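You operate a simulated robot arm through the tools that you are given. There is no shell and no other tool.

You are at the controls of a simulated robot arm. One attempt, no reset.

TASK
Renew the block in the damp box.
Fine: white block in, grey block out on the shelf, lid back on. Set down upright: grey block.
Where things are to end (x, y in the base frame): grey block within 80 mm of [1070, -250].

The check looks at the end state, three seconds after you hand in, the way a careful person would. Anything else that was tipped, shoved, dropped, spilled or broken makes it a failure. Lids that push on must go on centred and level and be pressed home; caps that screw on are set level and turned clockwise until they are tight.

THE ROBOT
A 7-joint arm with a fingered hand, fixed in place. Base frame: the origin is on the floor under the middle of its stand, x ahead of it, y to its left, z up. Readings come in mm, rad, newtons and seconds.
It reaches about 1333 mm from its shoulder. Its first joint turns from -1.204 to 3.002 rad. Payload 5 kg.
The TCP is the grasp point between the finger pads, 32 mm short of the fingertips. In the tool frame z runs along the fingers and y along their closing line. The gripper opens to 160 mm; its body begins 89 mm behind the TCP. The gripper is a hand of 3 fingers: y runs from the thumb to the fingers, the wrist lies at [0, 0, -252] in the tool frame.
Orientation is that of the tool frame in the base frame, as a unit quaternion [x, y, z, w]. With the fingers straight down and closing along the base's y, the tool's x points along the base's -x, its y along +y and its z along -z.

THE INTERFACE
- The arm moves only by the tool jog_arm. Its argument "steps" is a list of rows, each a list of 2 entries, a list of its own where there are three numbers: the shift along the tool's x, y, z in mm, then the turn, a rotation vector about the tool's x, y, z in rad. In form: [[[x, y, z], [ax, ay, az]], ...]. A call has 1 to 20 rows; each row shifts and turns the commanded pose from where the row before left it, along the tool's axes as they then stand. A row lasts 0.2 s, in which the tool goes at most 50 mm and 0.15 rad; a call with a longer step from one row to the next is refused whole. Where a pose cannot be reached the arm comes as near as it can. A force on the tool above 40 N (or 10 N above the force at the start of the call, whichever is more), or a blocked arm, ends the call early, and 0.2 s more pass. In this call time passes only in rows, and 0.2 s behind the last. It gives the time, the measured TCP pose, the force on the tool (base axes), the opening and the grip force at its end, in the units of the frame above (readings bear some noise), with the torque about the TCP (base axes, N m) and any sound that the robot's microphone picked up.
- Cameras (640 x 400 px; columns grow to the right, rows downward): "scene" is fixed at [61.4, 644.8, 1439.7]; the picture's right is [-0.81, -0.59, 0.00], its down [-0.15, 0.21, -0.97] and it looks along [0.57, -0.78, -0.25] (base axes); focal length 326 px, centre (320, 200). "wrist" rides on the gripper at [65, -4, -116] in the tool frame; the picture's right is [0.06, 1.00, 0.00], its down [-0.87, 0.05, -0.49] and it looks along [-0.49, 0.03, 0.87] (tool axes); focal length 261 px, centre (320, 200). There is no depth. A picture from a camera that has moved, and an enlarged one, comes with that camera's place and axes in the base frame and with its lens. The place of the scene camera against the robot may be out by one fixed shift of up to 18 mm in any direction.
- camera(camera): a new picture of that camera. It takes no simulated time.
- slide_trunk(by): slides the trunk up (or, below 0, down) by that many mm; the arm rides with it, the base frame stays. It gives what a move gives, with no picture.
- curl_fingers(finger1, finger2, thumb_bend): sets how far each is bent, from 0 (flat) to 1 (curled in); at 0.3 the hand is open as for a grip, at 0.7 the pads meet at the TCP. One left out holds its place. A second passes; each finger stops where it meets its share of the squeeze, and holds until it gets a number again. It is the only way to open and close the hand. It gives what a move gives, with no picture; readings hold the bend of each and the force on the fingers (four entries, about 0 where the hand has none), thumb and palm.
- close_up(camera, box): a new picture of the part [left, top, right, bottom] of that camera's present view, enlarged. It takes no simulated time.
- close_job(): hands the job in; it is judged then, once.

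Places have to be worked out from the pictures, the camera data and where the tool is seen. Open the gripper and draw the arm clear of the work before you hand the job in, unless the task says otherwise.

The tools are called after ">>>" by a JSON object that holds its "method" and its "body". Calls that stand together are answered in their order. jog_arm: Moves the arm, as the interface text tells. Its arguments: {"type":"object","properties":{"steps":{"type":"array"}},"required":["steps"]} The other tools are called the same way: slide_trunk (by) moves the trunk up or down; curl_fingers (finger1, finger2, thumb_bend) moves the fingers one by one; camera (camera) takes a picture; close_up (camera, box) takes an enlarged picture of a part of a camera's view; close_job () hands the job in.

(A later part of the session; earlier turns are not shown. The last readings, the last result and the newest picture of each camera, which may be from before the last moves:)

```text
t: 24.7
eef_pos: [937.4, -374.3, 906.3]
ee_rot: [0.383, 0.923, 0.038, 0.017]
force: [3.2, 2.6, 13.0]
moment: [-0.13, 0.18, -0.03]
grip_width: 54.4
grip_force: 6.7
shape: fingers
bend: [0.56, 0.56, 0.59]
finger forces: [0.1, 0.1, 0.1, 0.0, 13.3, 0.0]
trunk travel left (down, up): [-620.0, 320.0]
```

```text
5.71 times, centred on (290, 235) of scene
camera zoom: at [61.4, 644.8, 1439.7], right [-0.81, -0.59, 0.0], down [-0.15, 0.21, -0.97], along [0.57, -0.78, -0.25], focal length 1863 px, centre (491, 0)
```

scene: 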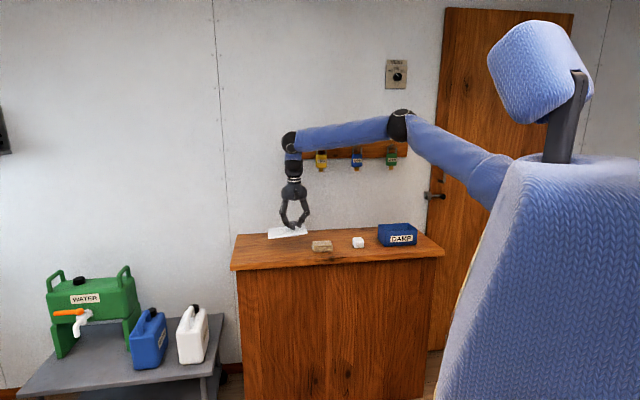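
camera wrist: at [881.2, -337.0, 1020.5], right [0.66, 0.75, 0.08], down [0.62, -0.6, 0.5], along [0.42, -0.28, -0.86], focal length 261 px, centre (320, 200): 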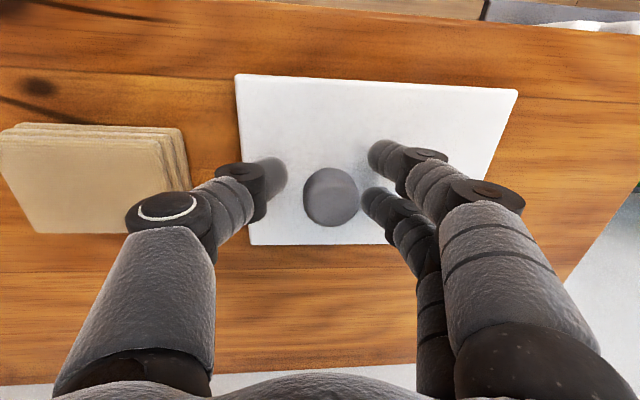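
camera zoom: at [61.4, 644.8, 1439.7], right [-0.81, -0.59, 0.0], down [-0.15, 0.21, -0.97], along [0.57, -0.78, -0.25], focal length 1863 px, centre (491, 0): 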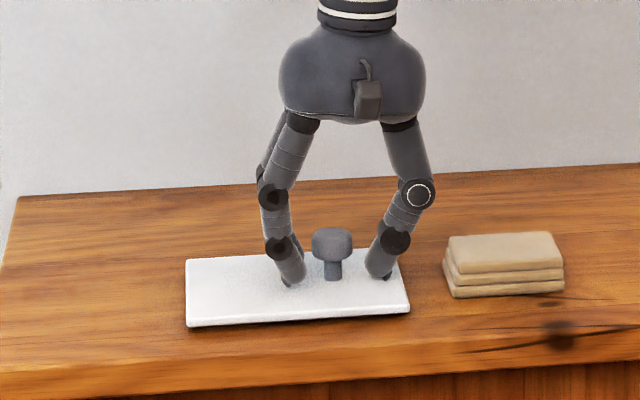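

The knob is free and the lid lies flat, with only the thumb tip resting on it. I lift straight up, straighten the hand to vertical, and head back toward the box.

>>> {"method": "jog_arm", "body": {"steps": [[[0, 0, -10], [0, 0, 0]], [[0, 0, -20], [0, 0, 0]], [[0, 0, -25], [0, 0, 0]], [[0, 0, -30], [0, 0, 0]], [[0, 0, -30], [0.075, 0, 0]]]}}

>>> {"method": "camera", "body": {"camera": "wrist"}}

>>> {"method": "close_up", "body": {"camera": "scene", "box": [230, 180, 350, 280]}}

```text
t: 25.9
eef_pos: [930.4, -381.4, 1016.3]
ee_rot: [0.384, 0.923, 0.002, 0.001]
force: [0.1, -0.9, -1.0]
moment: [0.02, -0.01, 0.0]
grip_width: 62.7
grip_force: 0.1
shape: fingers
bend: [0.56, 0.56, 0.56]
finger forces: [0.0, 0.0, 0.1, 0.0, 0.0, 0.0]
trunk travel left (down, up): [-620.0, 320.0]
```

```text
taken
camera wrist: at [881.8, -338.3, 1131.9], right [0.66, 0.75, 0.0], down [0.65, -0.58, 0.49], along [0.37, -0.32, -0.87], focal length 261 px, centre (320, 200)
```

wrist: 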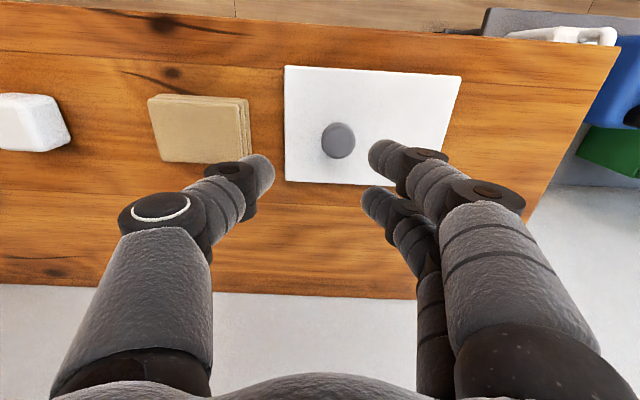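

```text
4.00 times, centred on (290, 230) of scene
camera zoom: at [61.4, 644.8, 1439.7], right [-0.81, -0.59, 0.0], down [-0.15, 0.21, -0.97], along [0.57, -0.78, -0.25], focal length 1304 px, centre (440, 80)
```

zoom: 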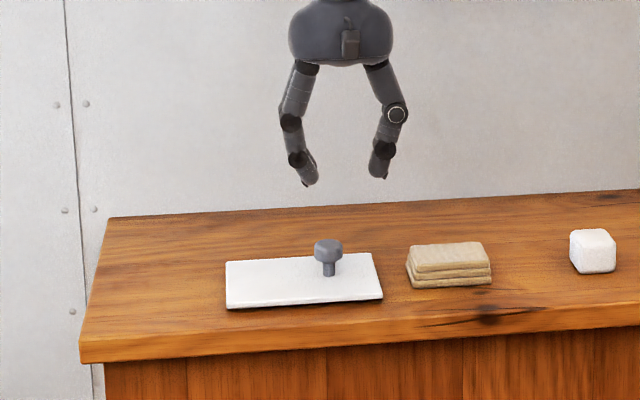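

The lid is safely down, covering e of about 352–520 and n of about 874–993. I move back over the box to look at the grey block inside.

>>> {"method": "jog_arm", "body": {"steps": [[[0, -20, -10], [0, 0, 0]], [[1, -35, -10], [0, 0, 0]], [[1, -35, 0], [0, 0, 0]], [[1, -35, 0], [0, 0, 0]], [[1, -35, 0], [0, 0, 0]], [[1, -35, 0], [0, 0, 0]], [[1, -35, 0], [0, 0, 0]], [[1, -35, 0], [0, 0, 0]], [[1, -35, 0], [0, 0, 0]], [[1, -35, 0], [0, 0, 0]], [[1, -35, 0], [0, 0, 0]], [[1, -35, 0], [0, 0, 0]], [[1, -35, 0], [0, 0, 0]], [[1, -35, 0], [0, 0, 0]], [[0, -15, 0], [0, 0, 0]]]}}

>>> {"method": "camera", "body": {"camera": "wrist"}}

>>> {"method": "close_up", "body": {"camera": "wrist", "box": [200, 60, 440, 260]}}

```text
t: 29.1
eef_pos: [574.1, -715.2, 1036.4]
ee_rot: [0.382, 0.924, 0.003, 0.001]
force: [0.4, -0.1, -1.2]
moment: [-0.02, -0.02, 0.0]
grip_width: 62.9
grip_force: 0.1
shape: fingers
bend: [0.56, 0.56, 0.56]
finger forces: [0.0, 0.0, 0.0, 0.1, 0.0, 0.0]
trunk travel left (down, up): [-620.0, 320.0]
```

```text
taken
camera wrist: at [525.5, -672.9, 1151.9], right [0.66, 0.75, 0.0], down [0.65, -0.58, 0.49], along [0.37, -0.32, -0.87], focal length 261 px, centre (320, 200)
```

wrist: 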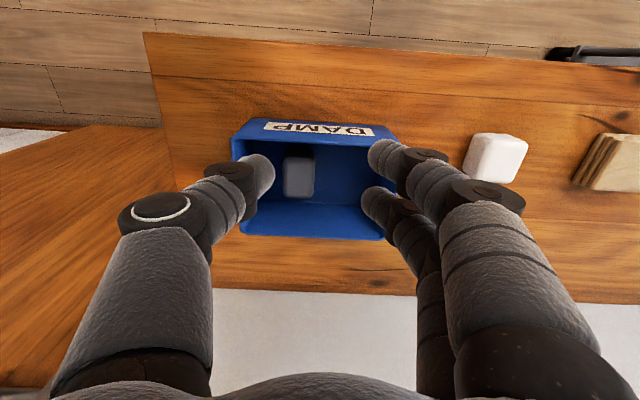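

```text
2.00 times, centred on (320, 160) of wrist
camera zoom: at [525.5, -672.9, 1151.9], right [0.66, 0.75, 0.0], down [0.65, -0.58, 0.49], along [0.37, -0.32, -0.87], focal length 521 px, centre (320, 280)
```

zoom: 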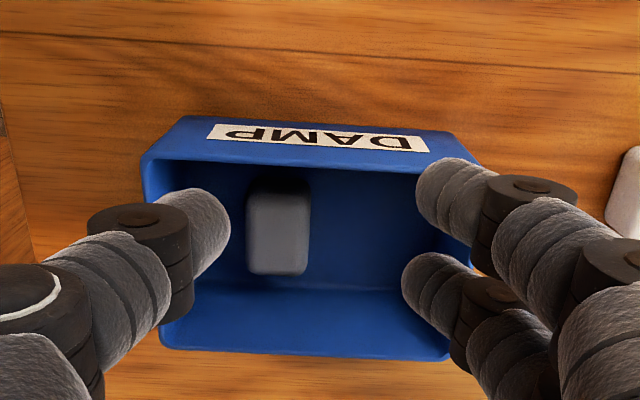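

The grey block is in the right-hand part of the box, at e of about -120 and n of about 965, and it looks 32 x 48 mm on top. I move over it for a second view, to get its height from the parallax.

>>> {"method": "jog_arm", "body": {"steps": [[[-27, -10, 0], [0, 0, 0]], [[-27, -10, 0], [0, 0, 0]]]}}

>>> {"method": "camera", "body": {"camera": "wrist"}}

>>> {"method": "close_up", "body": {"camera": "wrist", "box": [220, 60, 420, 260]}}

>>> {"method": "close_up", "body": {"camera": "wrist", "box": [440, 60, 640, 200]}}

```text
t: 29.7
eef_pos: [598.6, -771.0, 1036.1]
ee_rot: [0.382, 0.924, 0.002, 0.001]
force: [0.1, -0.1, 0.1]
moment: [0.01, 0.0, 0.01]
grip_width: 62.7
grip_force: 0.0
shape: fingers
bend: [0.56, 0.56, 0.56]
finger forces: [0.1, 0.0, 0.0, 0.0, 0.1, 0.0]
trunk travel left (down, up): [-620.0, 320.0]
```

```text
taken
camera wrist: at [549.2, -727.0, 1150.9], right [0.66, 0.75, 0.01], down [0.65, -0.58, 0.49], along [0.37, -0.32, -0.87], focal length 261 px, centre (320, 200)
```

wrist: 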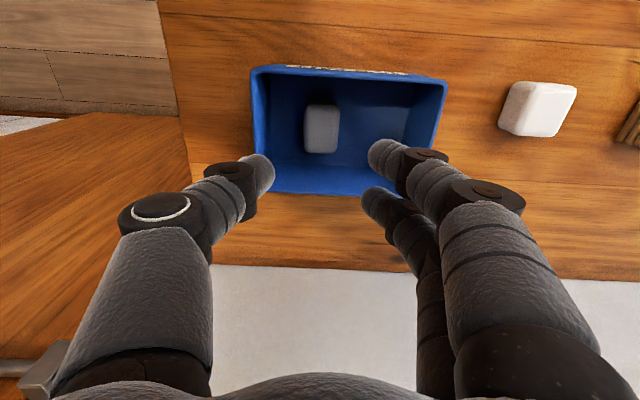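

```text
2.00 times, centred on (320, 160) of wrist
camera zoom: at [549.2, -727.0, 1150.9], right [0.66, 0.75, 0.01], down [0.65, -0.58, 0.49], along [0.37, -0.32, -0.87], focal length 521 px, centre (320, 280)
```

zoom: 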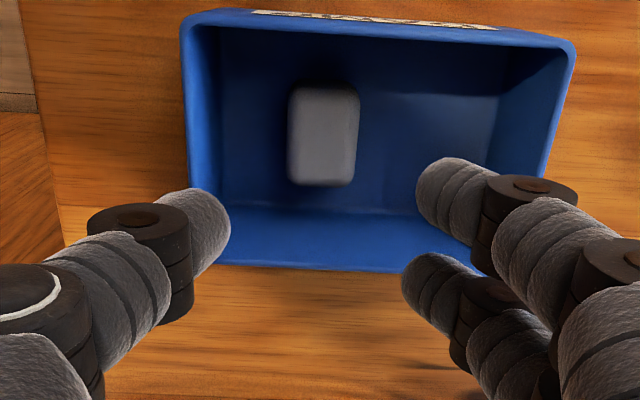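

```text
2.86 times, centred on (540, 130) of wrist
camera zoom: at [549.2, -727.0, 1150.9], right [0.66, 0.75, 0.01], down [0.65, -0.58, 0.49], along [0.37, -0.32, -0.87], focal length 745 px, centre (-309, 400)
```

zoom: 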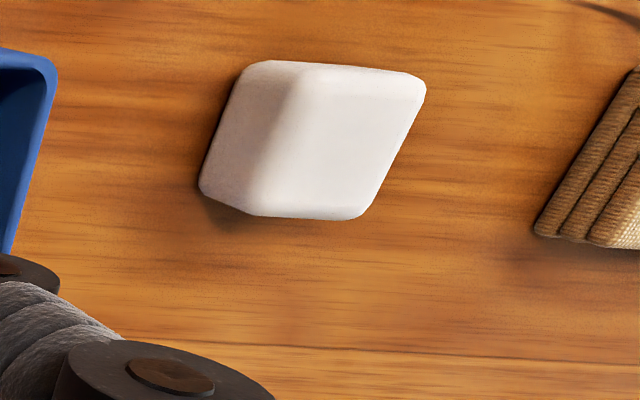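

Parallax puts the grey block's top at z about 891, centred at e of about -120, n of about 967. It measures about 34 x 47 x 40 mm. It sits near the box's right wall, so I lean the hand a little away from that wall and hold the thumb more open than the fingers. I set that pose above the box and check it.

>>> {"method": "jog_arm", "body": {"steps": [[[1, 11, 0], [0, 0, 0]], [[0, 12, 0], [0, 0, 0]], [[0, 0, 0], [0.075, 0, 0]], [[0, 0, 0], [0.075, 0, 0]]]}}

>>> {"method": "curl_fingers", "body": {"finger1": 0.62, "finger2": 0.62, "thumb_bend": 0.53}}

>>> {"method": "camera", "body": {"camera": "wrist"}}

>>> {"method": "close_up", "body": {"camera": "scene", "box": [360, 160, 450, 260]}}

```text
t: 30.7
eef_pos: [613.3, -753.5, 1036.3]
ee_rot: [0.383, 0.921, -0.069, -0.027]
force: [-0.3, -0.4, 0.0]
moment: [0.0, 0.0, -0.01]
grip_width: 62.8
grip_force: 0.0
shape: fingers
bend: [0.56, 0.56, 0.56]
finger forces: [0.1, 0.0, 0.1, 0.1, 0.0, 0.0]
trunk travel left (down, up): [-620.0, 320.0]
```

```text
t: 31.7
eef_pos: [613.9, -753.9, 1035.4]
ee_rot: [0.382, 0.921, -0.067, -0.026]
force: [-0.2, 0.6, -0.1]
moment: [0.03, 0.03, -0.01]
grip_width: 57.2
grip_force: 0.1
shape: fingers
bend: [0.62, 0.62, 0.53]
finger forces: [0.0, 0.0, 0.0, 0.0, 0.1, 0.0]
trunk travel left (down, up): [-620.0, 320.0]
```

```text
taken
camera wrist: at [577.1, -697.6, 1151.5], right [0.65, 0.74, -0.14], down [0.7, -0.53, 0.48], along [0.28, -0.42, -0.87], focal length 261 px, centre (320, 200)
```

wrist: 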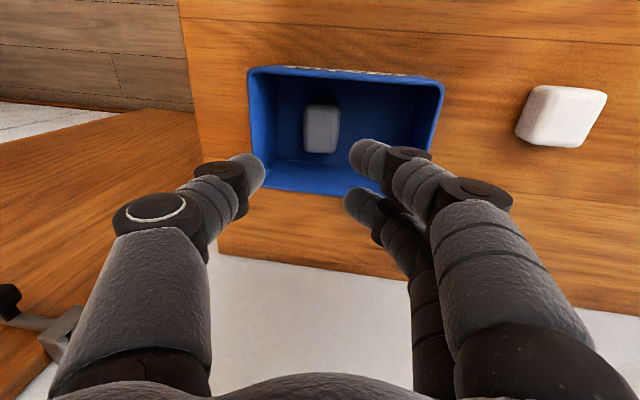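

```text
4.00 times, centred on (405, 210) of scene
camera zoom: at [61.4, 644.8, 1439.7], right [-0.81, -0.59, 0.0], down [-0.15, 0.21, -0.97], along [0.57, -0.78, -0.25], focal length 1304 px, centre (-20, 160)
```

zoom: 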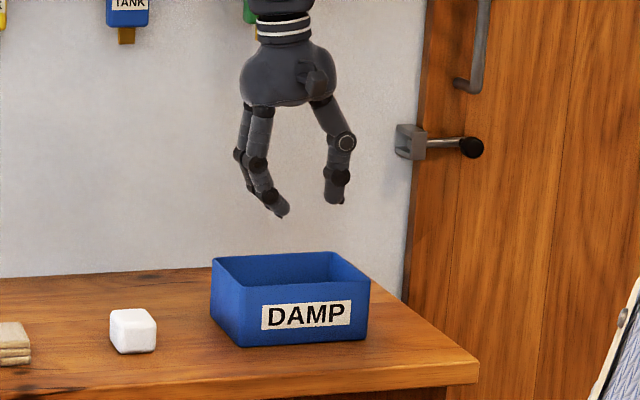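

The tilted pose looks right. From the wrist view, the thumb would pass about 3 mm from the block, so I shift 3 mm toward the wall. Then I go straight down until the tips reach rim height and check the clearances.

>>> {"method": "jog_arm", "body": {"steps": [[[0, -3, 0.4], [0, 0, 0]], [[0, 3.6, 24.7], [0, 0, 0]], [[0, 3.6, 24.7], [0, 0, 0]], [[0, 3.6, 24.7], [0, 0, 0]]]}}

>>> {"method": "camera", "body": {"camera": "wrist"}}

>>> {"method": "close_up", "body": {"camera": "wrist", "box": [220, 60, 420, 220]}}

>>> {"method": "close_up", "body": {"camera": "scene", "box": [360, 170, 440, 260]}}

```text
t: 32.7
eef_pos: [610.9, -755.5, 960.5]
ee_rot: [0.382, 0.921, -0.068, -0.028]
force: [-0.2, -0.4, 0.9]
moment: [-0.01, 0.01, -0.01]
grip_width: 57.7
grip_force: 0.1
shape: fingers
bend: [0.62, 0.62, 0.53]
finger forces: [0.1, 0.0, 0.0, 0.0, 0.0, 0.0]
trunk travel left (down, up): [-620.0, 320.0]
```

```text
taken
camera wrist: at [574.5, -700.3, 1075.3], right [0.66, 0.74, -0.14], down [0.7, -0.53, 0.48], along [0.28, -0.42, -0.87], focal length 261 px, centre (320, 200)
```

wrist: 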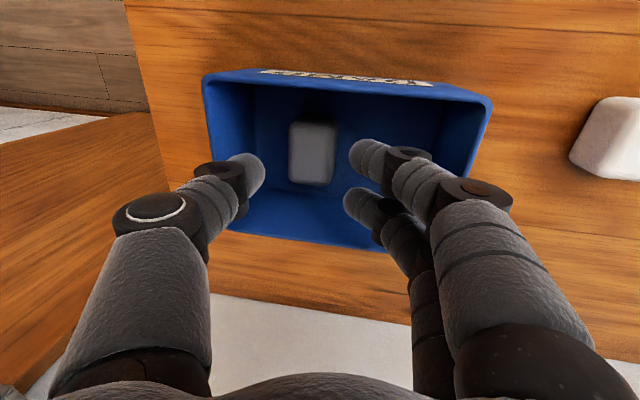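

```text
2.50 times, centred on (320, 140) of wrist
camera zoom: at [574.5, -700.3, 1075.3], right [0.66, 0.74, -0.14], down [0.7, -0.53, 0.48], along [0.28, -0.42, -0.87], focal length 652 px, centre (320, 350)
```

zoom: 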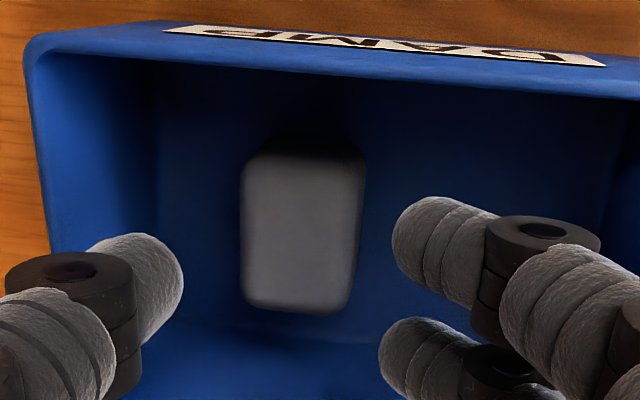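

```text
4.44 times, centred on (400, 215) of scene
camera zoom: at [61.4, 644.8, 1439.7], right [-0.81, -0.59, 0.0], down [-0.15, 0.21, -0.97], along [0.57, -0.78, -0.25], focal length 1449 px, centre (-36, 133)
```

zoom: 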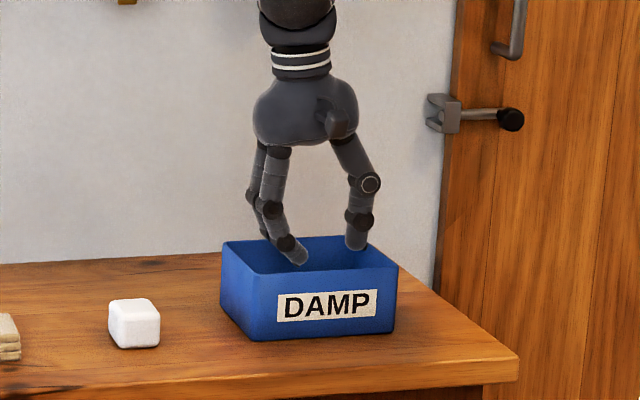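

The thumb should have about 8 mm to the block and 6 mm to the wall. I continue down 40 mm, straight, so the tips pass the block's top.

>>> {"method": "jog_arm", "body": {"steps": [[[0, 1.45, 9.9], [0, 0, 0]], [[0, 1.45, 9.9], [0, 0, 0]], [[0, 1.45, 9.9], [0, 0, 0]], [[0, 1.45, 9.9], [0, 0, 0]]]}}

>>> {"method": "camera", "body": {"camera": "wrist"}}

>>> {"method": "close_up", "body": {"camera": "wrist", "box": [200, 60, 420, 240]}}

>>> {"method": "close_up", "body": {"camera": "scene", "box": [360, 170, 440, 260]}}

```text
t: 33.7
eef_pos: [612.3, -757.6, 920.8]
ee_rot: [0.382, 0.921, -0.067, -0.026]
force: [-0.8, 0.3, -1.0]
moment: [-0.01, -0.03, 0.01]
grip_width: 57.5
grip_force: 0.0
shape: fingers
bend: [0.62, 0.62, 0.53]
finger forces: [0.0, 0.0, 0.0, 0.0, 0.0, 0.0]
trunk travel left (down, up): [-620.0, 320.0]
```

```text
taken
camera wrist: at [575.1, -700.9, 1035.7], right [0.65, 0.74, -0.14], down [0.7, -0.53, 0.48], along [0.28, -0.42, -0.87], focal length 261 px, centre (320, 200)
```

wrist: 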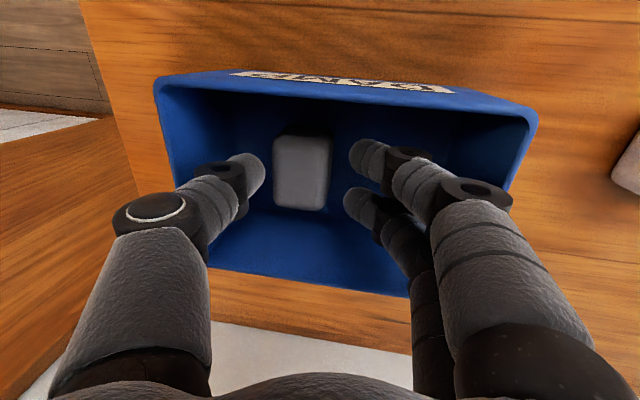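

```text
2.22 times, centred on (310, 150) of wrist
camera zoom: at [575.1, -700.9, 1035.7], right [0.65, 0.74, -0.14], down [0.7, -0.53, 0.48], along [0.28, -0.42, -0.87], focal length 579 px, centre (342, 311)
```

zoom: 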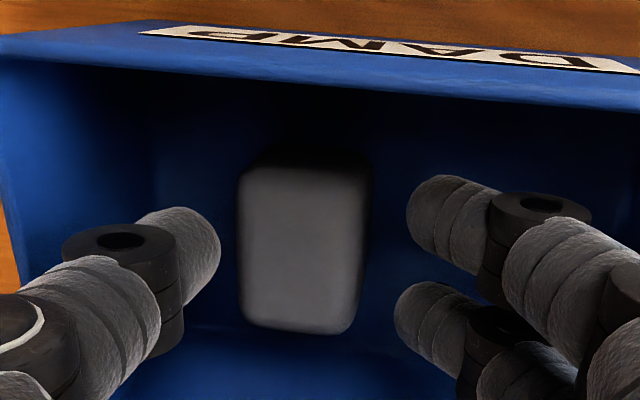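

```text
4.44 times, centred on (400, 215) of scene
camera zoom: at [61.4, 644.8, 1439.7], right [-0.81, -0.59, 0.0], down [-0.15, 0.21, -0.97], along [0.57, -0.78, -0.25], focal length 1449 px, centre (-36, 133)
```

zoom: 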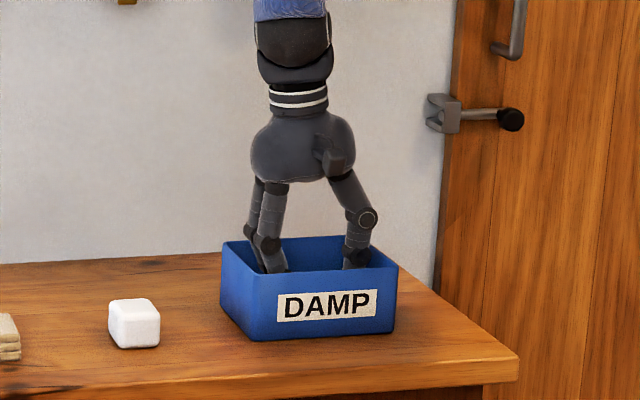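

The thumb is beside the block with about a 5 mm gap, and no contact yet. I go down another 15 mm and close.

>>> {"method": "jog_arm", "body": {"steps": [[[0, 0.75, 5], [0, 0, 0]], [[0, 0.75, 5], [0, 0, 0]], [[0, 0.75, 5], [0, 0, 0]]]}}

>>> {"method": "curl_fingers", "body": {"finger1": 0.66, "finger2": 0.66, "thumb_bend": 0.57}}

>>> {"method": "close_up", "body": {"camera": "wrist", "box": [200, 60, 420, 240]}}

>>> {"method": "close_up", "body": {"camera": "scene", "box": [360, 170, 440, 260]}}

```text
t: 34.5
eef_pos: [613.4, -755.9, 906.3]
ee_rot: [0.382, 0.921, -0.067, -0.027]
force: [0.4, 0.3, 0.5]
moment: [0.01, -0.02, -0.01]
grip_width: 57.3
grip_force: 0.2
shape: fingers
bend: [0.62, 0.62, 0.53]
finger forces: [0.0, 0.0, 0.0, 0.0, 0.0, 0.1]
trunk travel left (down, up): [-620.0, 320.0]
```

```text
t: 35.5
eef_pos: [612.3, -753.9, 907.8]
ee_rot: [0.381, 0.922, -0.067, -0.026]
force: [0.2, 0.8, -0.4]
moment: [0.08, 0.01, -0.02]
grip_width: 45.1
grip_force: 0.5
shape: fingers
bend: [0.66, 0.66, 0.56]
finger forces: [0.2, 0.2, 0.0, 0.0, 0.2, 0.1]
trunk travel left (down, up): [-620.0, 320.0]
```

```text
2.22 times, centred on (310, 150) of wrist
camera zoom: at [575.9, -699.5, 1021.4], right [0.65, 0.74, -0.14], down [0.7, -0.53, 0.48], along [0.28, -0.42, -0.87], focal length 579 px, centre (342, 311)
```

zoom: 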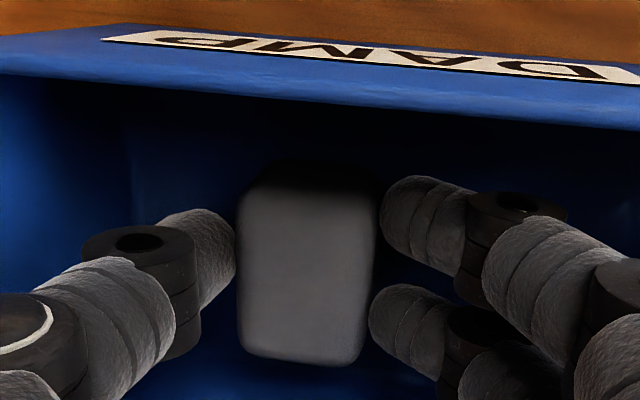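

```text
4.44 times, centred on (400, 215) of scene
camera zoom: at [61.4, 644.8, 1439.7], right [-0.81, -0.59, 0.0], down [-0.15, 0.21, -0.97], along [0.57, -0.78, -0.25], focal length 1449 px, centre (-36, 133)
```

zoom: 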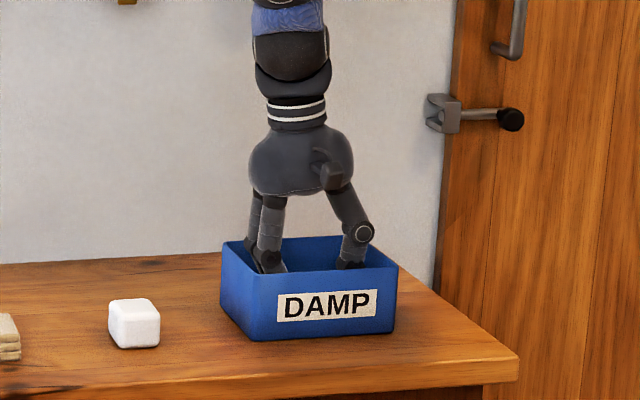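

The tips are just touching the block on both sides with it evenly between them. I close a bit more for a firm but moderate grip.

>>> {"method": "curl_fingers", "body": {"finger1": 0.74, "finger2": 0.74, "thumb_bend": 0.64}}

>>> {"method": "close_up", "body": {"camera": "wrist", "box": [200, 60, 420, 240]}}

```text
t: 36.5
eef_pos: [612.5, -755.0, 905.3]
ee_rot: [0.382, 0.921, -0.067, -0.028]
force: [-0.2, -0.6, -1.2]
moment: [-0.01, 0.02, -0.01]
grip_width: 40.8
grip_force: 14.8
shape: fingers
bend: [0.71, 0.71, 0.6]
finger forces: [7.4, 7.2, 0.1, 0.0, 14.6, 0.1]
trunk travel left (down, up): [-620.0, 320.0]
```

```text
2.22 times, centred on (310, 150) of wrist
camera zoom: at [575.9, -699.6, 1021.3], right [0.65, 0.74, -0.14], down [0.7, -0.53, 0.48], along [0.28, -0.42, -0.87], focal length 579 px, centre (342, 311)
```

zoom: 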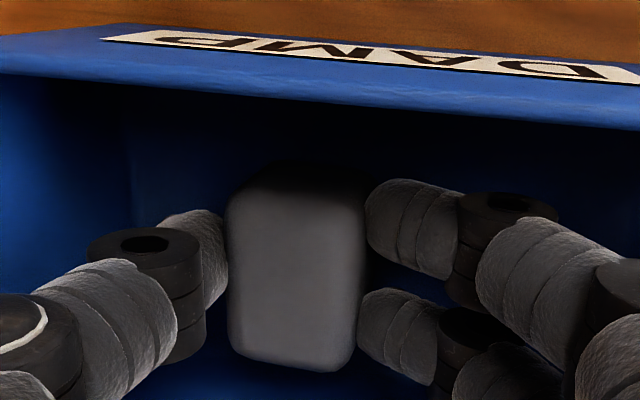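

The grip is balanced, at about 7 N per finger and 15 N on the thumb. I lift straight up, slowly at first, and check the block.

>>> {"method": "jog_arm", "body": {"steps": [[[0, -0.7, -5], [0, 0, 0]], [[0, -1.45, -9.9], [0, 0, 0]], [[0, -1.45, -9.9], [0, 0, 0]]]}}

>>> {"method": "camera", "body": {"camera": "wrist"}}

>>> {"method": "close_up", "body": {"camera": "scene", "box": [360, 170, 440, 260]}}

```text
t: 37.3
eef_pos: [612.1, -755.3, 931.6]
ee_rot: [0.382, 0.921, -0.068, -0.027]
force: [0.2, 0.4, -0.7]
moment: [0.02, 0.0, -0.01]
grip_width: 40.8
grip_force: 14.4
shape: fingers
bend: [0.71, 0.71, 0.6]
finger forces: [7.4, 7.1, 0.0, 0.0, 14.6, 0.0]
trunk travel left (down, up): [-620.0, 320.0]
```

```text
taken
camera wrist: at [575.1, -699.6, 1046.7], right [0.65, 0.74, -0.14], down [0.7, -0.53, 0.48], along [0.28, -0.42, -0.87], focal length 261 px, centre (320, 200)
```

wrist: 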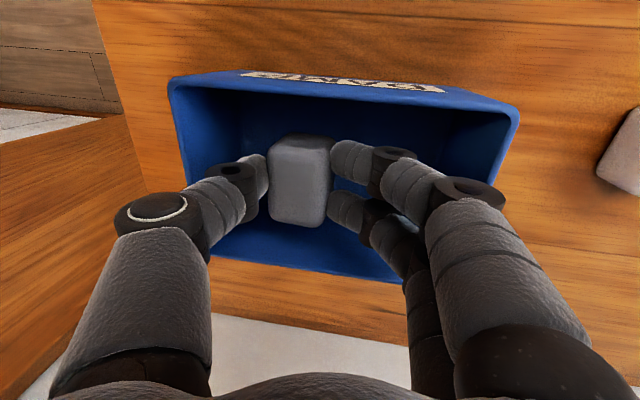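

```text
4.44 times, centred on (400, 215) of scene
camera zoom: at [61.4, 644.8, 1439.7], right [-0.81, -0.59, 0.0], down [-0.15, 0.21, -0.97], along [0.57, -0.78, -0.25], focal length 1449 px, centre (-36, 133)
```

zoom: 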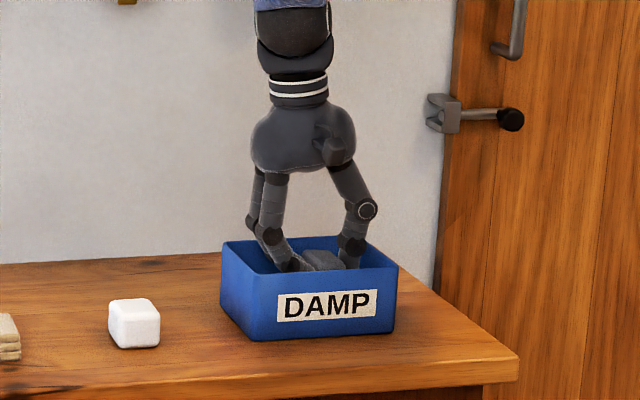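

The block is coming up cleanly. I raise it well clear of the rim before travelling.

>>> {"method": "jog_arm", "body": {"steps": [[[0, -2.2, -14.8], [0, 0, 0]], [[0, -2.9, -19.8], [0, 0, 0]], [[0, -2.9, -19.8], [0, 0, 0]], [[0, -2.9, -19.8], [0, 0, 0]], [[0, -2.9, -19.8], [0, 0, 0]]]}}

>>> {"method": "camera", "body": {"camera": "wrist"}}

>>> {"method": "camera", "body": {"camera": "scene"}}

>>> {"method": "close_up", "body": {"camera": "scene", "box": [360, 150, 440, 250]}}

```text
t: 38.5
eef_pos: [609.4, -754.2, 1029.0]
ee_rot: [0.382, 0.921, -0.069, -0.026]
force: [-0.2, -0.5, -0.4]
moment: [0.02, 0.01, -0.02]
grip_width: 40.8
grip_force: 14.5
shape: fingers
bend: [0.71, 0.71, 0.6]
finger forces: [7.4, 7.2, 0.1, 0.1, 14.7, 0.0]
trunk travel left (down, up): [-620.0, 320.0]
```

```text
taken
camera wrist: at [573.3, -699.0, 1142.0], right [0.66, 0.74, -0.15], down [0.7, -0.53, 0.48], along [0.28, -0.42, -0.86], focal length 261 px, centre (320, 200)
```

wrist: 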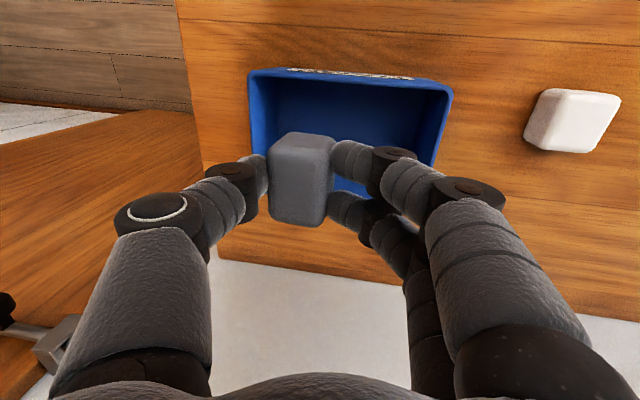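

```text
taken
```

scene: 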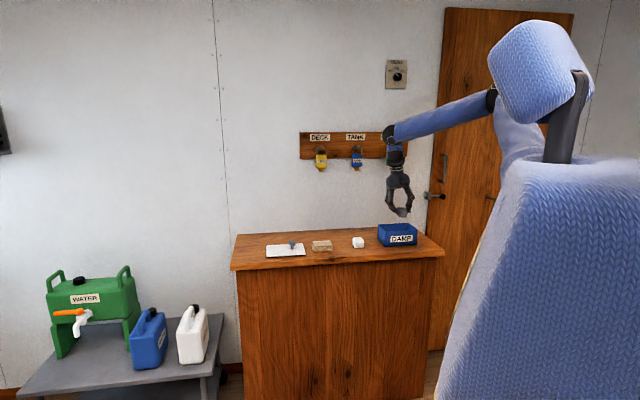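

```text
4.00 times, centred on (400, 200) of scene
camera zoom: at [61.4, 644.8, 1439.7], right [-0.81, -0.59, 0.0], down [-0.15, 0.21, -0.97], along [0.57, -0.78, -0.25], focal length 1304 px, centre (0, 200)
```

zoom: 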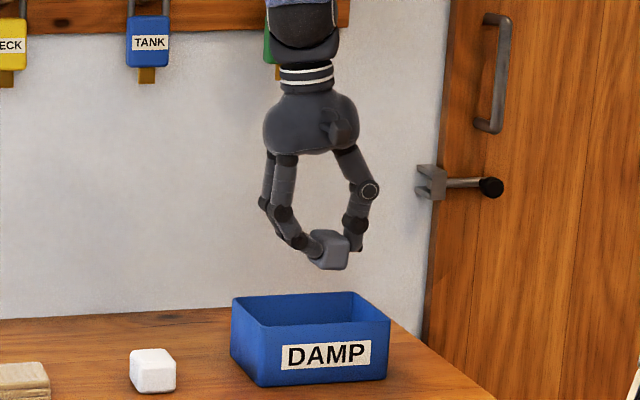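

The grey block hangs clear, held upright. I carry it left along the bench at this height to about e = 300, then find out how far the arm can reach toward the target.

>>> {"method": "jog_arm", "body": {"steps": [[[2, 15, -2.2], [0, 0, 0]], [[3, 34.6, -5.05], [0, 0, 0]], [[3, 34.6, -5.05], [0, 0, 0]], [[3, 34.6, -5.05], [0, 0, 0]], [[3, 34.6, -5.05], [0, 0, 0]], [[3, 34.6, -5.05], [0, 0, 0]], [[3, 34.6, -5.05], [0, 0, 0]], [[3, 34.6, -5.05], [0, 0, 0]], [[3, 34.6, -5.05], [0, 0, 0]], [[3, 34.6, -5.05], [0, 0, 0]], [[3, 34.6, -5.05], [0, 0, 0]], [[2, 20, -2.9], [0, 0, 0]], [[0, 10, -1.5], [0, 0, 0]]]}}

>>> {"method": "camera", "body": {"camera": "scene"}}

>>> {"method": "camera", "body": {"camera": "wrist"}}

```text
t: 41.3
eef_pos: [866.8, -452.6, 1026.4]
ee_rot: [0.383, 0.921, -0.067, -0.027]
force: [0.6, -0.9, -2.0]
moment: [0.03, 0.02, -0.02]
grip_width: 40.8
grip_force: 14.7
shape: fingers
bend: [0.71, 0.71, 0.6]
finger forces: [7.4, 7.1, 0.0, 0.0, 14.6, 0.1]
trunk travel left (down, up): [-620.0, 320.0]
```

```text
taken
```

scene: 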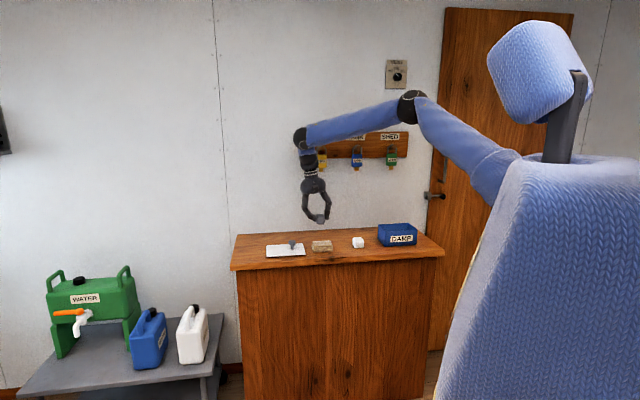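

```text
taken
camera wrist: at [830.3, -396.6, 1139.4], right [0.66, 0.74, -0.14], down [0.7, -0.53, 0.48], along [0.28, -0.42, -0.87], focal length 261 px, centre (320, 200)
```

wrist: 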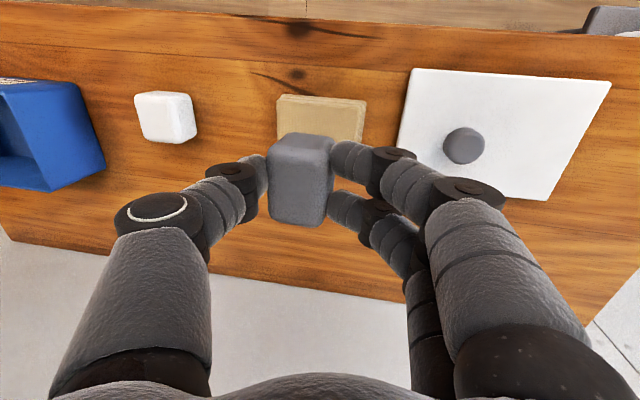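

The arm is comfortable here, at e about 293, n about 933. To learn what limits the reach, I move the block nearer the bench's front edge and then left, at the same safe height, watching where the reach runs out.

>>> {"method": "jog_arm", "body": {"steps": [[[27.7, 0, 0], [0, 0, 0]], [[27.7, 0, 0], [0, 0, 0]], [[27.7, 0, 0], [0, 0, 0]], [[0, 29.7, -4.3], [0, 0, 0]], [[0, 29.7, -4.3], [0, 0, 0]], [[0, 29.7, -4.3], [0, 0, 0]], [[0, 29.7, -4.3], [0, 0, 0]], [[0, 29.7, -4.3], [0, 0, 0]], [[0, 29.7, -4.3], [0, 0, 0]], [[0, 29.7, -4.3], [0, 0, 0]]]}}

>>> {"method": "camera", "body": {"camera": "scene"}}

```text
t: 43.5
eef_pos: [845.8, -318.5, 992.3]
ee_rot: [0.382, 0.922, -0.061, -0.024]
force: [-0.3, 0.1, -0.5]
moment: [0.02, 0.0, -0.01]
grip_width: 40.7
grip_force: 14.4
shape: fingers
bend: [0.71, 0.71, 0.6]
finger forces: [7.2, 7.0, 0.1, 0.1, 14.5, 0.0]
out of reach, approached as far as the arm can: row 6, 7, 8, 9, 10
trunk travel left (down, up): [-620.0, 320.0]
```

```text
taken
```

scene: 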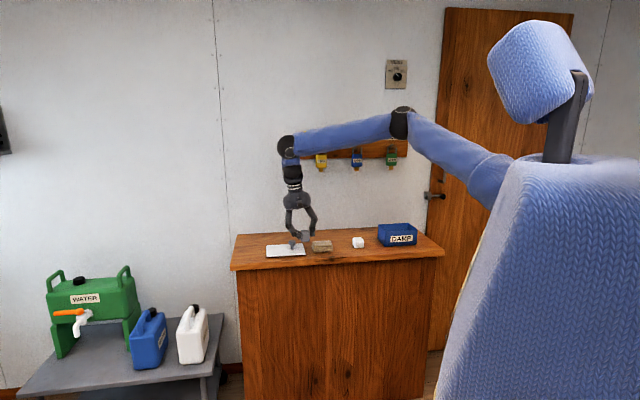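

The reach ran out here even though this is a closer spot. The limit is therefore the hand's yaw against the arm's direction (about -23°), not distance. I turn the hand about the vertical toward its starting attitude, which keeps the block upright, and rise a little.

>>> {"method": "jog_arm", "body": {"steps": [[[0, -1.3, -10], [0, -0.0197, -0.1487]], [[0, -1.3, -10], [0, -0.0197, -0.1487]], [[0, -1.3, -10], [0, -0.0197, -0.1487]], [[0, 0, 0], [0, -0.0197, -0.1487]], [[0, 0, 0], [0, -0.0197, -0.1487]], [[0, 0, 0], [0, -0.0197, -0.1487]], [[0, 0, 0], [0, -0.0197, -0.1487]], [[0, 0, 0], [0, -0.0197, -0.1487]]]}}

>>> {"method": "camera", "body": {"camera": "wrist"}}

>>> {"method": "close_up", "body": {"camera": "scene", "box": [230, 110, 390, 280]}}

```text
t: 45.3
eef_pos: [843.2, -320.7, 1022.2]
ee_rot: [-0.207, 0.976, -0.069, 0.009]
force: [-0.4, -0.2, -0.9]
moment: [0.02, -0.02, 0.0]
grip_width: 40.7
grip_force: 14.4
shape: fingers
bend: [0.71, 0.71, 0.6]
finger forces: [7.3, 7.1, 0.1, 0.0, 14.5, 0.0]
out of reach, approached as far as the arm can: row 1
trunk travel left (down, up): [-620.0, 320.0]
```

```text
taken
camera wrist: at [781.1, -335.4, 1136.8], right [-0.46, 0.88, -0.14], down [0.75, 0.47, 0.47], along [0.48, 0.11, -0.87], focal length 261 px, centre (320, 200)
```

wrist: 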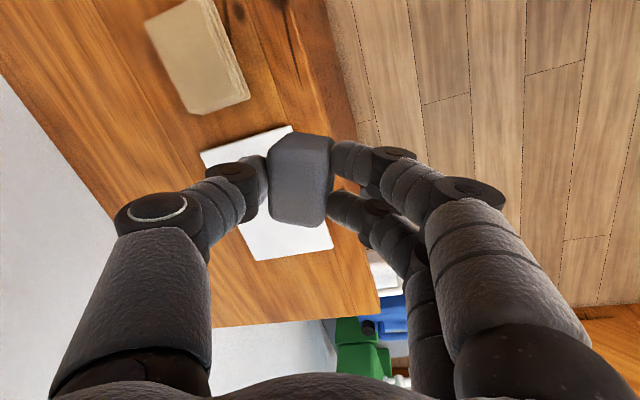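

```text
2.35 times, centred on (310, 195) of scene
camera zoom: at [61.4, 644.8, 1439.7], right [-0.81, -0.59, 0.0], down [-0.15, 0.21, -0.97], along [0.57, -0.78, -0.25], focal length 767 px, centre (344, 212)
```

zoom: 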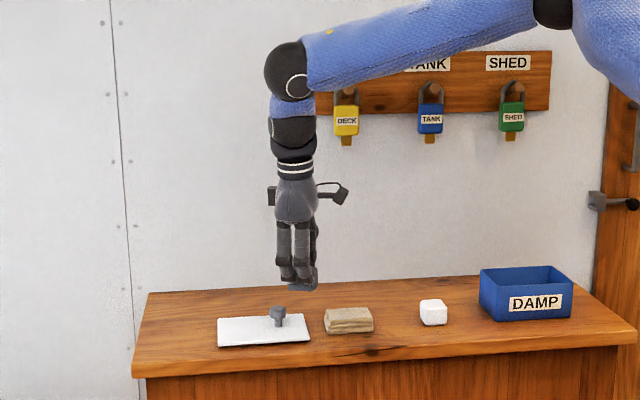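

The hand turned freely and the block is still upright. I now move out toward a spot at about [1045, -238], clear of the lid and the bench edges, still at the safe height.

>>> {"method": "jog_arm", "body": {"steps": [[[-20, -0.6, -0.1], [0, 0, 0]], [[-32, -0.9, -0.2], [0, 0, 0]], [[-32, -0.9, -0.2], [0, 0, 0]], [[-32, -0.9, -0.2], [0, 0, 0]], [[-32, -0.9, -0.2], [0, 0, 0]], [[-32, -0.9, -0.2], [0, 0, 0]], [[-25, -0.7, -0.2], [0, 0, 0]], [[-13.4, -0.4, -0.1], [0, 0, 0]]]}}

>>> {"method": "camera", "body": {"camera": "wrist"}}

>>> {"method": "camera", "body": {"camera": "scene"}}

>>> {"method": "close_up", "body": {"camera": "scene", "box": [220, 130, 340, 280]}}

```text
t: 47.1
eef_pos: [894.0, -318.9, 1021.3]
ee_rot: [-0.206, 0.976, -0.067, 0.011]
force: [0.4, 0.3, -1.2]
moment: [-0.01, 0.02, 0.03]
grip_width: 40.5
grip_force: 14.2
shape: fingers
bend: [0.71, 0.71, 0.6]
finger forces: [7.3, 7.1, 0.0, 0.0, 14.5, 0.1]
out of reach, approached as far as the arm can: row 2, 3, 4, 5, 6, 7, 8
trunk travel left (down, up): [-620.0, 320.0]
```

```text
taken
camera wrist: at [831.0, -333.5, 1136.7], right [-0.46, 0.88, -0.14], down [0.75, 0.46, 0.48], along [0.48, 0.12, -0.87], focal length 261 px, centre (320, 200)
```

wrist: 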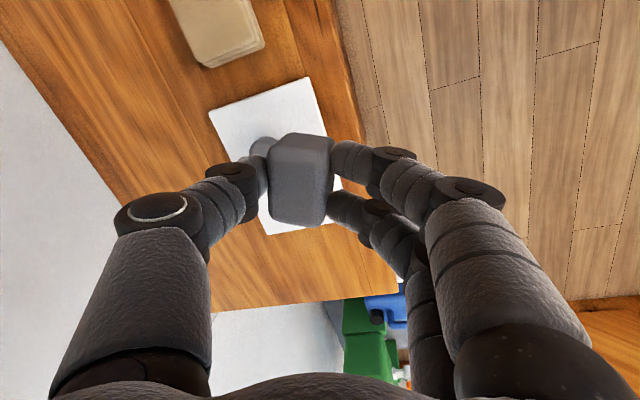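

```text
taken
```

scene: 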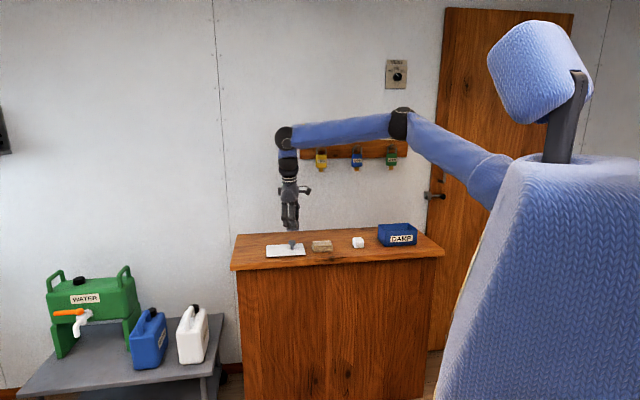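

```text
2.67 times, centred on (280, 205) of scene
camera zoom: at [61.4, 644.8, 1439.7], right [-0.81, -0.59, 0.0], down [-0.15, 0.21, -0.97], along [0.57, -0.78, -0.25], focal length 869 px, centre (427, 187)
```

zoom: 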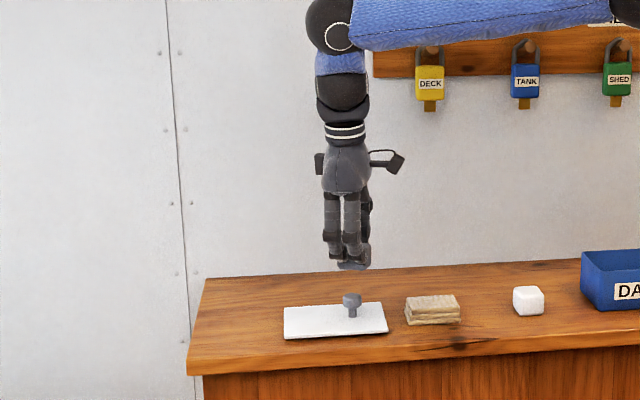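

The reach ran out again at about [894, -319], even though that spot is only 950 mm out, so a joint in the arm is at its limit. I look closely at the arm's posture to understand which one.

>>> {"method": "close_up", "body": {"camera": "scene", "box": [260, 80, 420, 180]}}

>>> {"method": "close_up", "body": {"camera": "scene", "box": [380, 60, 640, 240]}}

```text
4.00 times, centred on (340, 130) of scene
camera zoom: at [61.4, 644.8, 1439.7], right [-0.81, -0.59, 0.0], down [-0.15, 0.21, -0.97], along [0.57, -0.78, -0.25], focal length 1304 px, centre (240, 480)
```

zoom: 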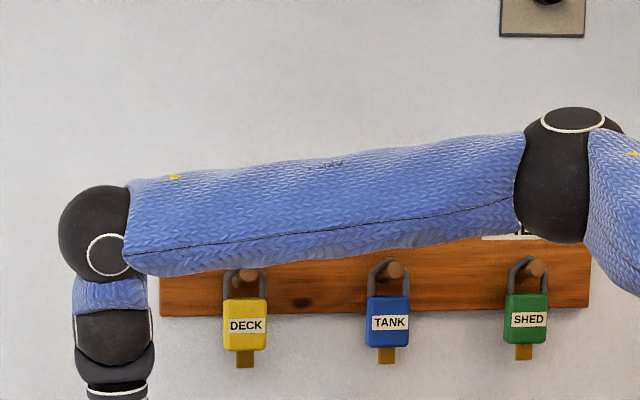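

```text
2.22 times, centred on (510, 150) of scene
camera zoom: at [61.4, 644.8, 1439.7], right [-0.81, -0.59, 0.0], down [-0.15, 0.21, -0.97], along [0.57, -0.78, -0.25], focal length 724 px, centre (-102, 311)
```

zoom: 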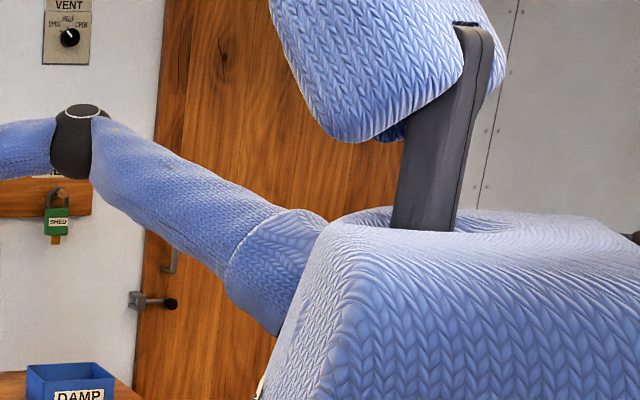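

The elbow is out to the right and the upper arm has stopped swinging left. Leaning the hand so the fingers point outward should gain reach at the target. I test that here in the air with the block held, before deciding how to set it down.

>>> {"method": "jog_arm", "body": {"steps": [[[0, 0, 0], [0, -0.13, 0]], [[0, 0, 0], [0, -0.13, 0]], [[0, 0, 0], [0, -0.14, 0]]]}}

>>> {"method": "jog_arm", "body": {"steps": [[[-20, 0, 0], [0, 0, 0]], [[-20, 0, 0], [0, 0, 0]], [[-20, 0, 0], [0, 0, 0]]]}}

>>> {"method": "camera", "body": {"camera": "scene"}}

```text
t: 47.9
eef_pos: [894.0, -317.8, 1020.8]
ee_rot: [-0.216, 0.955, -0.026, 0.203]
force: [-0.4, -0.5, -1.8]
moment: [0.04, 0.01, 0.03]
grip_width: 40.8
grip_force: 14.9
shape: fingers
bend: [0.71, 0.71, 0.6]
finger forces: [7.3, 6.9, 0.0, 0.1, 14.4, 0.0]
trunk travel left (down, up): [-620.0, 320.0]
```

```text
t: 48.7
eef_pos: [947.2, -293.0, 1043.1]
ee_rot: [-0.215, 0.955, -0.027, 0.202]
force: [0.0, 0.9, -1.0]
moment: [0.0, 0.06, -0.02]
grip_width: 40.6
grip_force: 14.1
shape: fingers
bend: [0.71, 0.71, 0.6]
finger forces: [7.3, 7.0, 0.0, 0.0, 14.3, 0.1]
trunk travel left (down, up): [-620.0, 320.0]
```

```text
taken
```

scene: 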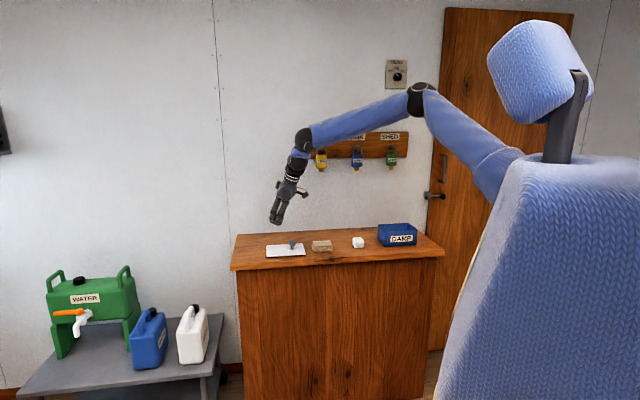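

Leaning the fingers outward by 0.4 rad worked, and the hand reached [947, -293] with no limit flag. I continue horizontally toward [1045, -238] to confirm the target is reachable this way.

>>> {"method": "jog_arm", "body": {"steps": [[[-26, 2.7, 10.2], [0, 0, 0]], [[-26, 2.7, 10.2], [0, 0, 0]], [[-26, 2.7, 10.2], [0, 0, 0]], [[-26, 2.7, 10.2], [0, 0, 0]]]}}

>>> {"method": "camera", "body": {"camera": "scene"}}

>>> {"method": "camera", "body": {"camera": "wrist"}}

```text
t: 49.7
eef_pos: [1010.9, -260.0, 1044.8]
ee_rot: [-0.215, 0.955, -0.025, 0.204]
force: [0.2, -0.5, -1.8]
moment: [0.0, 0.03, -0.02]
grip_width: 40.4
grip_force: 14.2
shape: fingers
bend: [0.71, 0.71, 0.6]
finger forces: [7.3, 7.0, 0.0, 0.1, 14.3, 0.1]
out of reach, approached as far as the arm can: row 3, 4
trunk travel left (down, up): [-620.0, 320.0]
```

```text
taken
```

scene: 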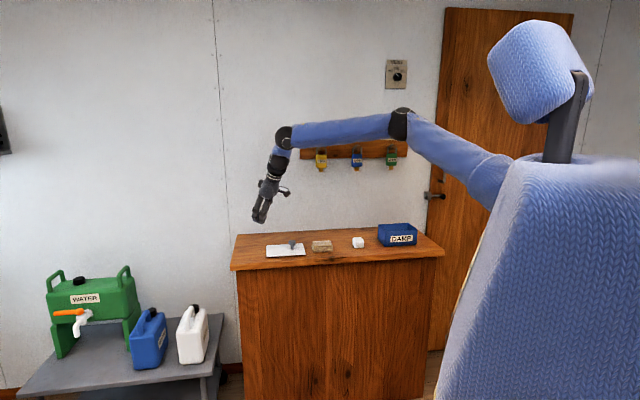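

```text
taken
camera wrist: at [913.6, -294.1, 1127.3], right [-0.45, 0.88, -0.16], down [0.5, 0.4, 0.77], along [0.74, 0.27, -0.62], focal length 261 px, centre (320, 200)
```

wrist: 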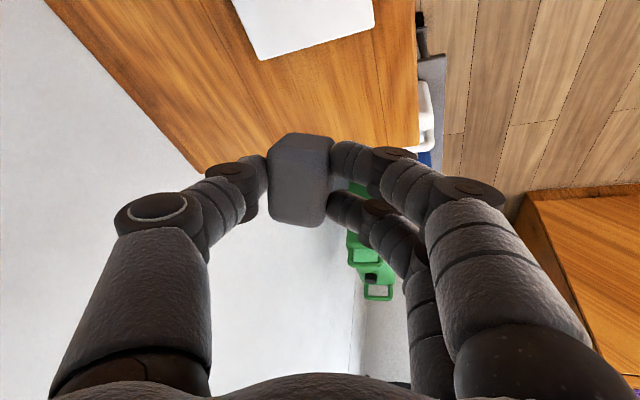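

With a 0.41 rad lean, the arm reaches about [1011, -260]. A slightly larger lean of about 0.55 rad, aimed a bit more to the left, will cover the spot I want beside the lid. The block has to be gripped with that lean so it lands upright, so I first take it to a free area at the back of the bench for a regrasp.

>>> {"method": "jog_arm", "body": {"steps": [[[12, -12, -3], [0, 0, 0]], [[24, -23.2, -6.3], [0, 0, 0]], [[24, -23.2, -6.3], [0, 0, 0]], [[24, -23.2, -6.3], [0, 0, 0]], [[24, -23.2, -6.3], [0, 0, 0]], [[24, -23.2, -6.3], [0, 0, 0]], [[24, -23.2, -6.3], [0, 0, 0]], [[24, -23.2, -6.3], [0, 0, 0]], [[24, -23.2, -6.3], [0, 0, 0]], [[24, -23.2, -6.3], [0, 0, 0]], [[24, -23.2, -6.3], [0, 0, 0]], [[23.6, -24.5, -6], [0, 0, 0]]]}}

>>> {"method": "jog_arm", "body": {"steps": [[[0, 0, 0], [0, 0.13, 0]], [[0, 0, 0], [0, 0.13, 0]], [[0, 0, 0], [0, 0.14, 0]]]}}

>>> {"method": "camera", "body": {"camera": "scene"}}

>>> {"method": "camera", "body": {"camera": "wrist"}}

```text
t: 52.3
eef_pos: [861.8, -623.3, 1046.2]
ee_rot: [-0.217, 0.955, -0.026, 0.203]
force: [0.1, -0.1, -0.9]
moment: [0.06, 0.03, -0.04]
grip_width: 40.8
grip_force: 14.2
shape: fingers
bend: [0.71, 0.72, 0.6]
finger forces: [7.2, 7.0, 0.0, 0.0, 14.7, 0.0]
trunk travel left (down, up): [-620.0, 320.0]
```

```text
t: 53.1
eef_pos: [863.6, -620.7, 1045.1]
ee_rot: [-0.205, 0.976, -0.069, 0.007]
force: [0.8, 0.6, -1.4]
moment: [-0.05, 0.03, -0.01]
grip_width: 41.0
grip_force: 14.2
shape: fingers
bend: [0.71, 0.72, 0.6]
finger forces: [7.2, 7.1, 0.0, 0.1, 14.2, 0.0]
trunk travel left (down, up): [-620.0, 320.0]
```

```text
taken
```

scene: 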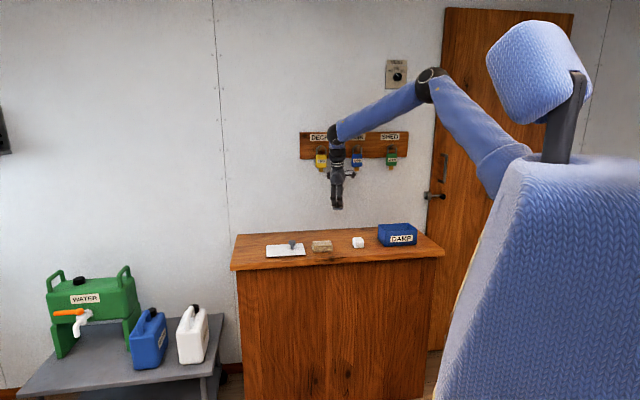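

```text
taken
camera wrist: at [801.9, -634.6, 1161.5], right [-0.46, 0.88, -0.14], down [0.75, 0.46, 0.47], along [0.47, 0.11, -0.87], focal length 261 px, centre (320, 200)
```

wrist: 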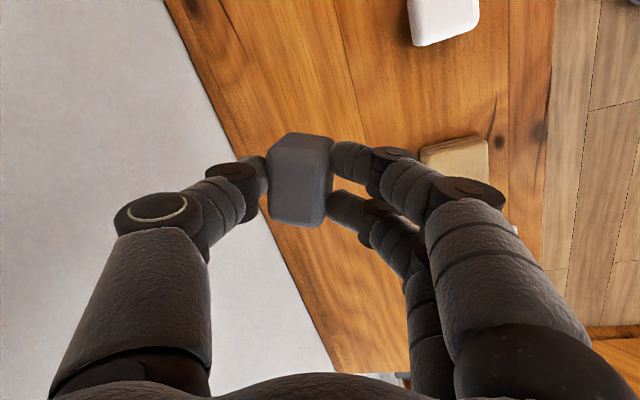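

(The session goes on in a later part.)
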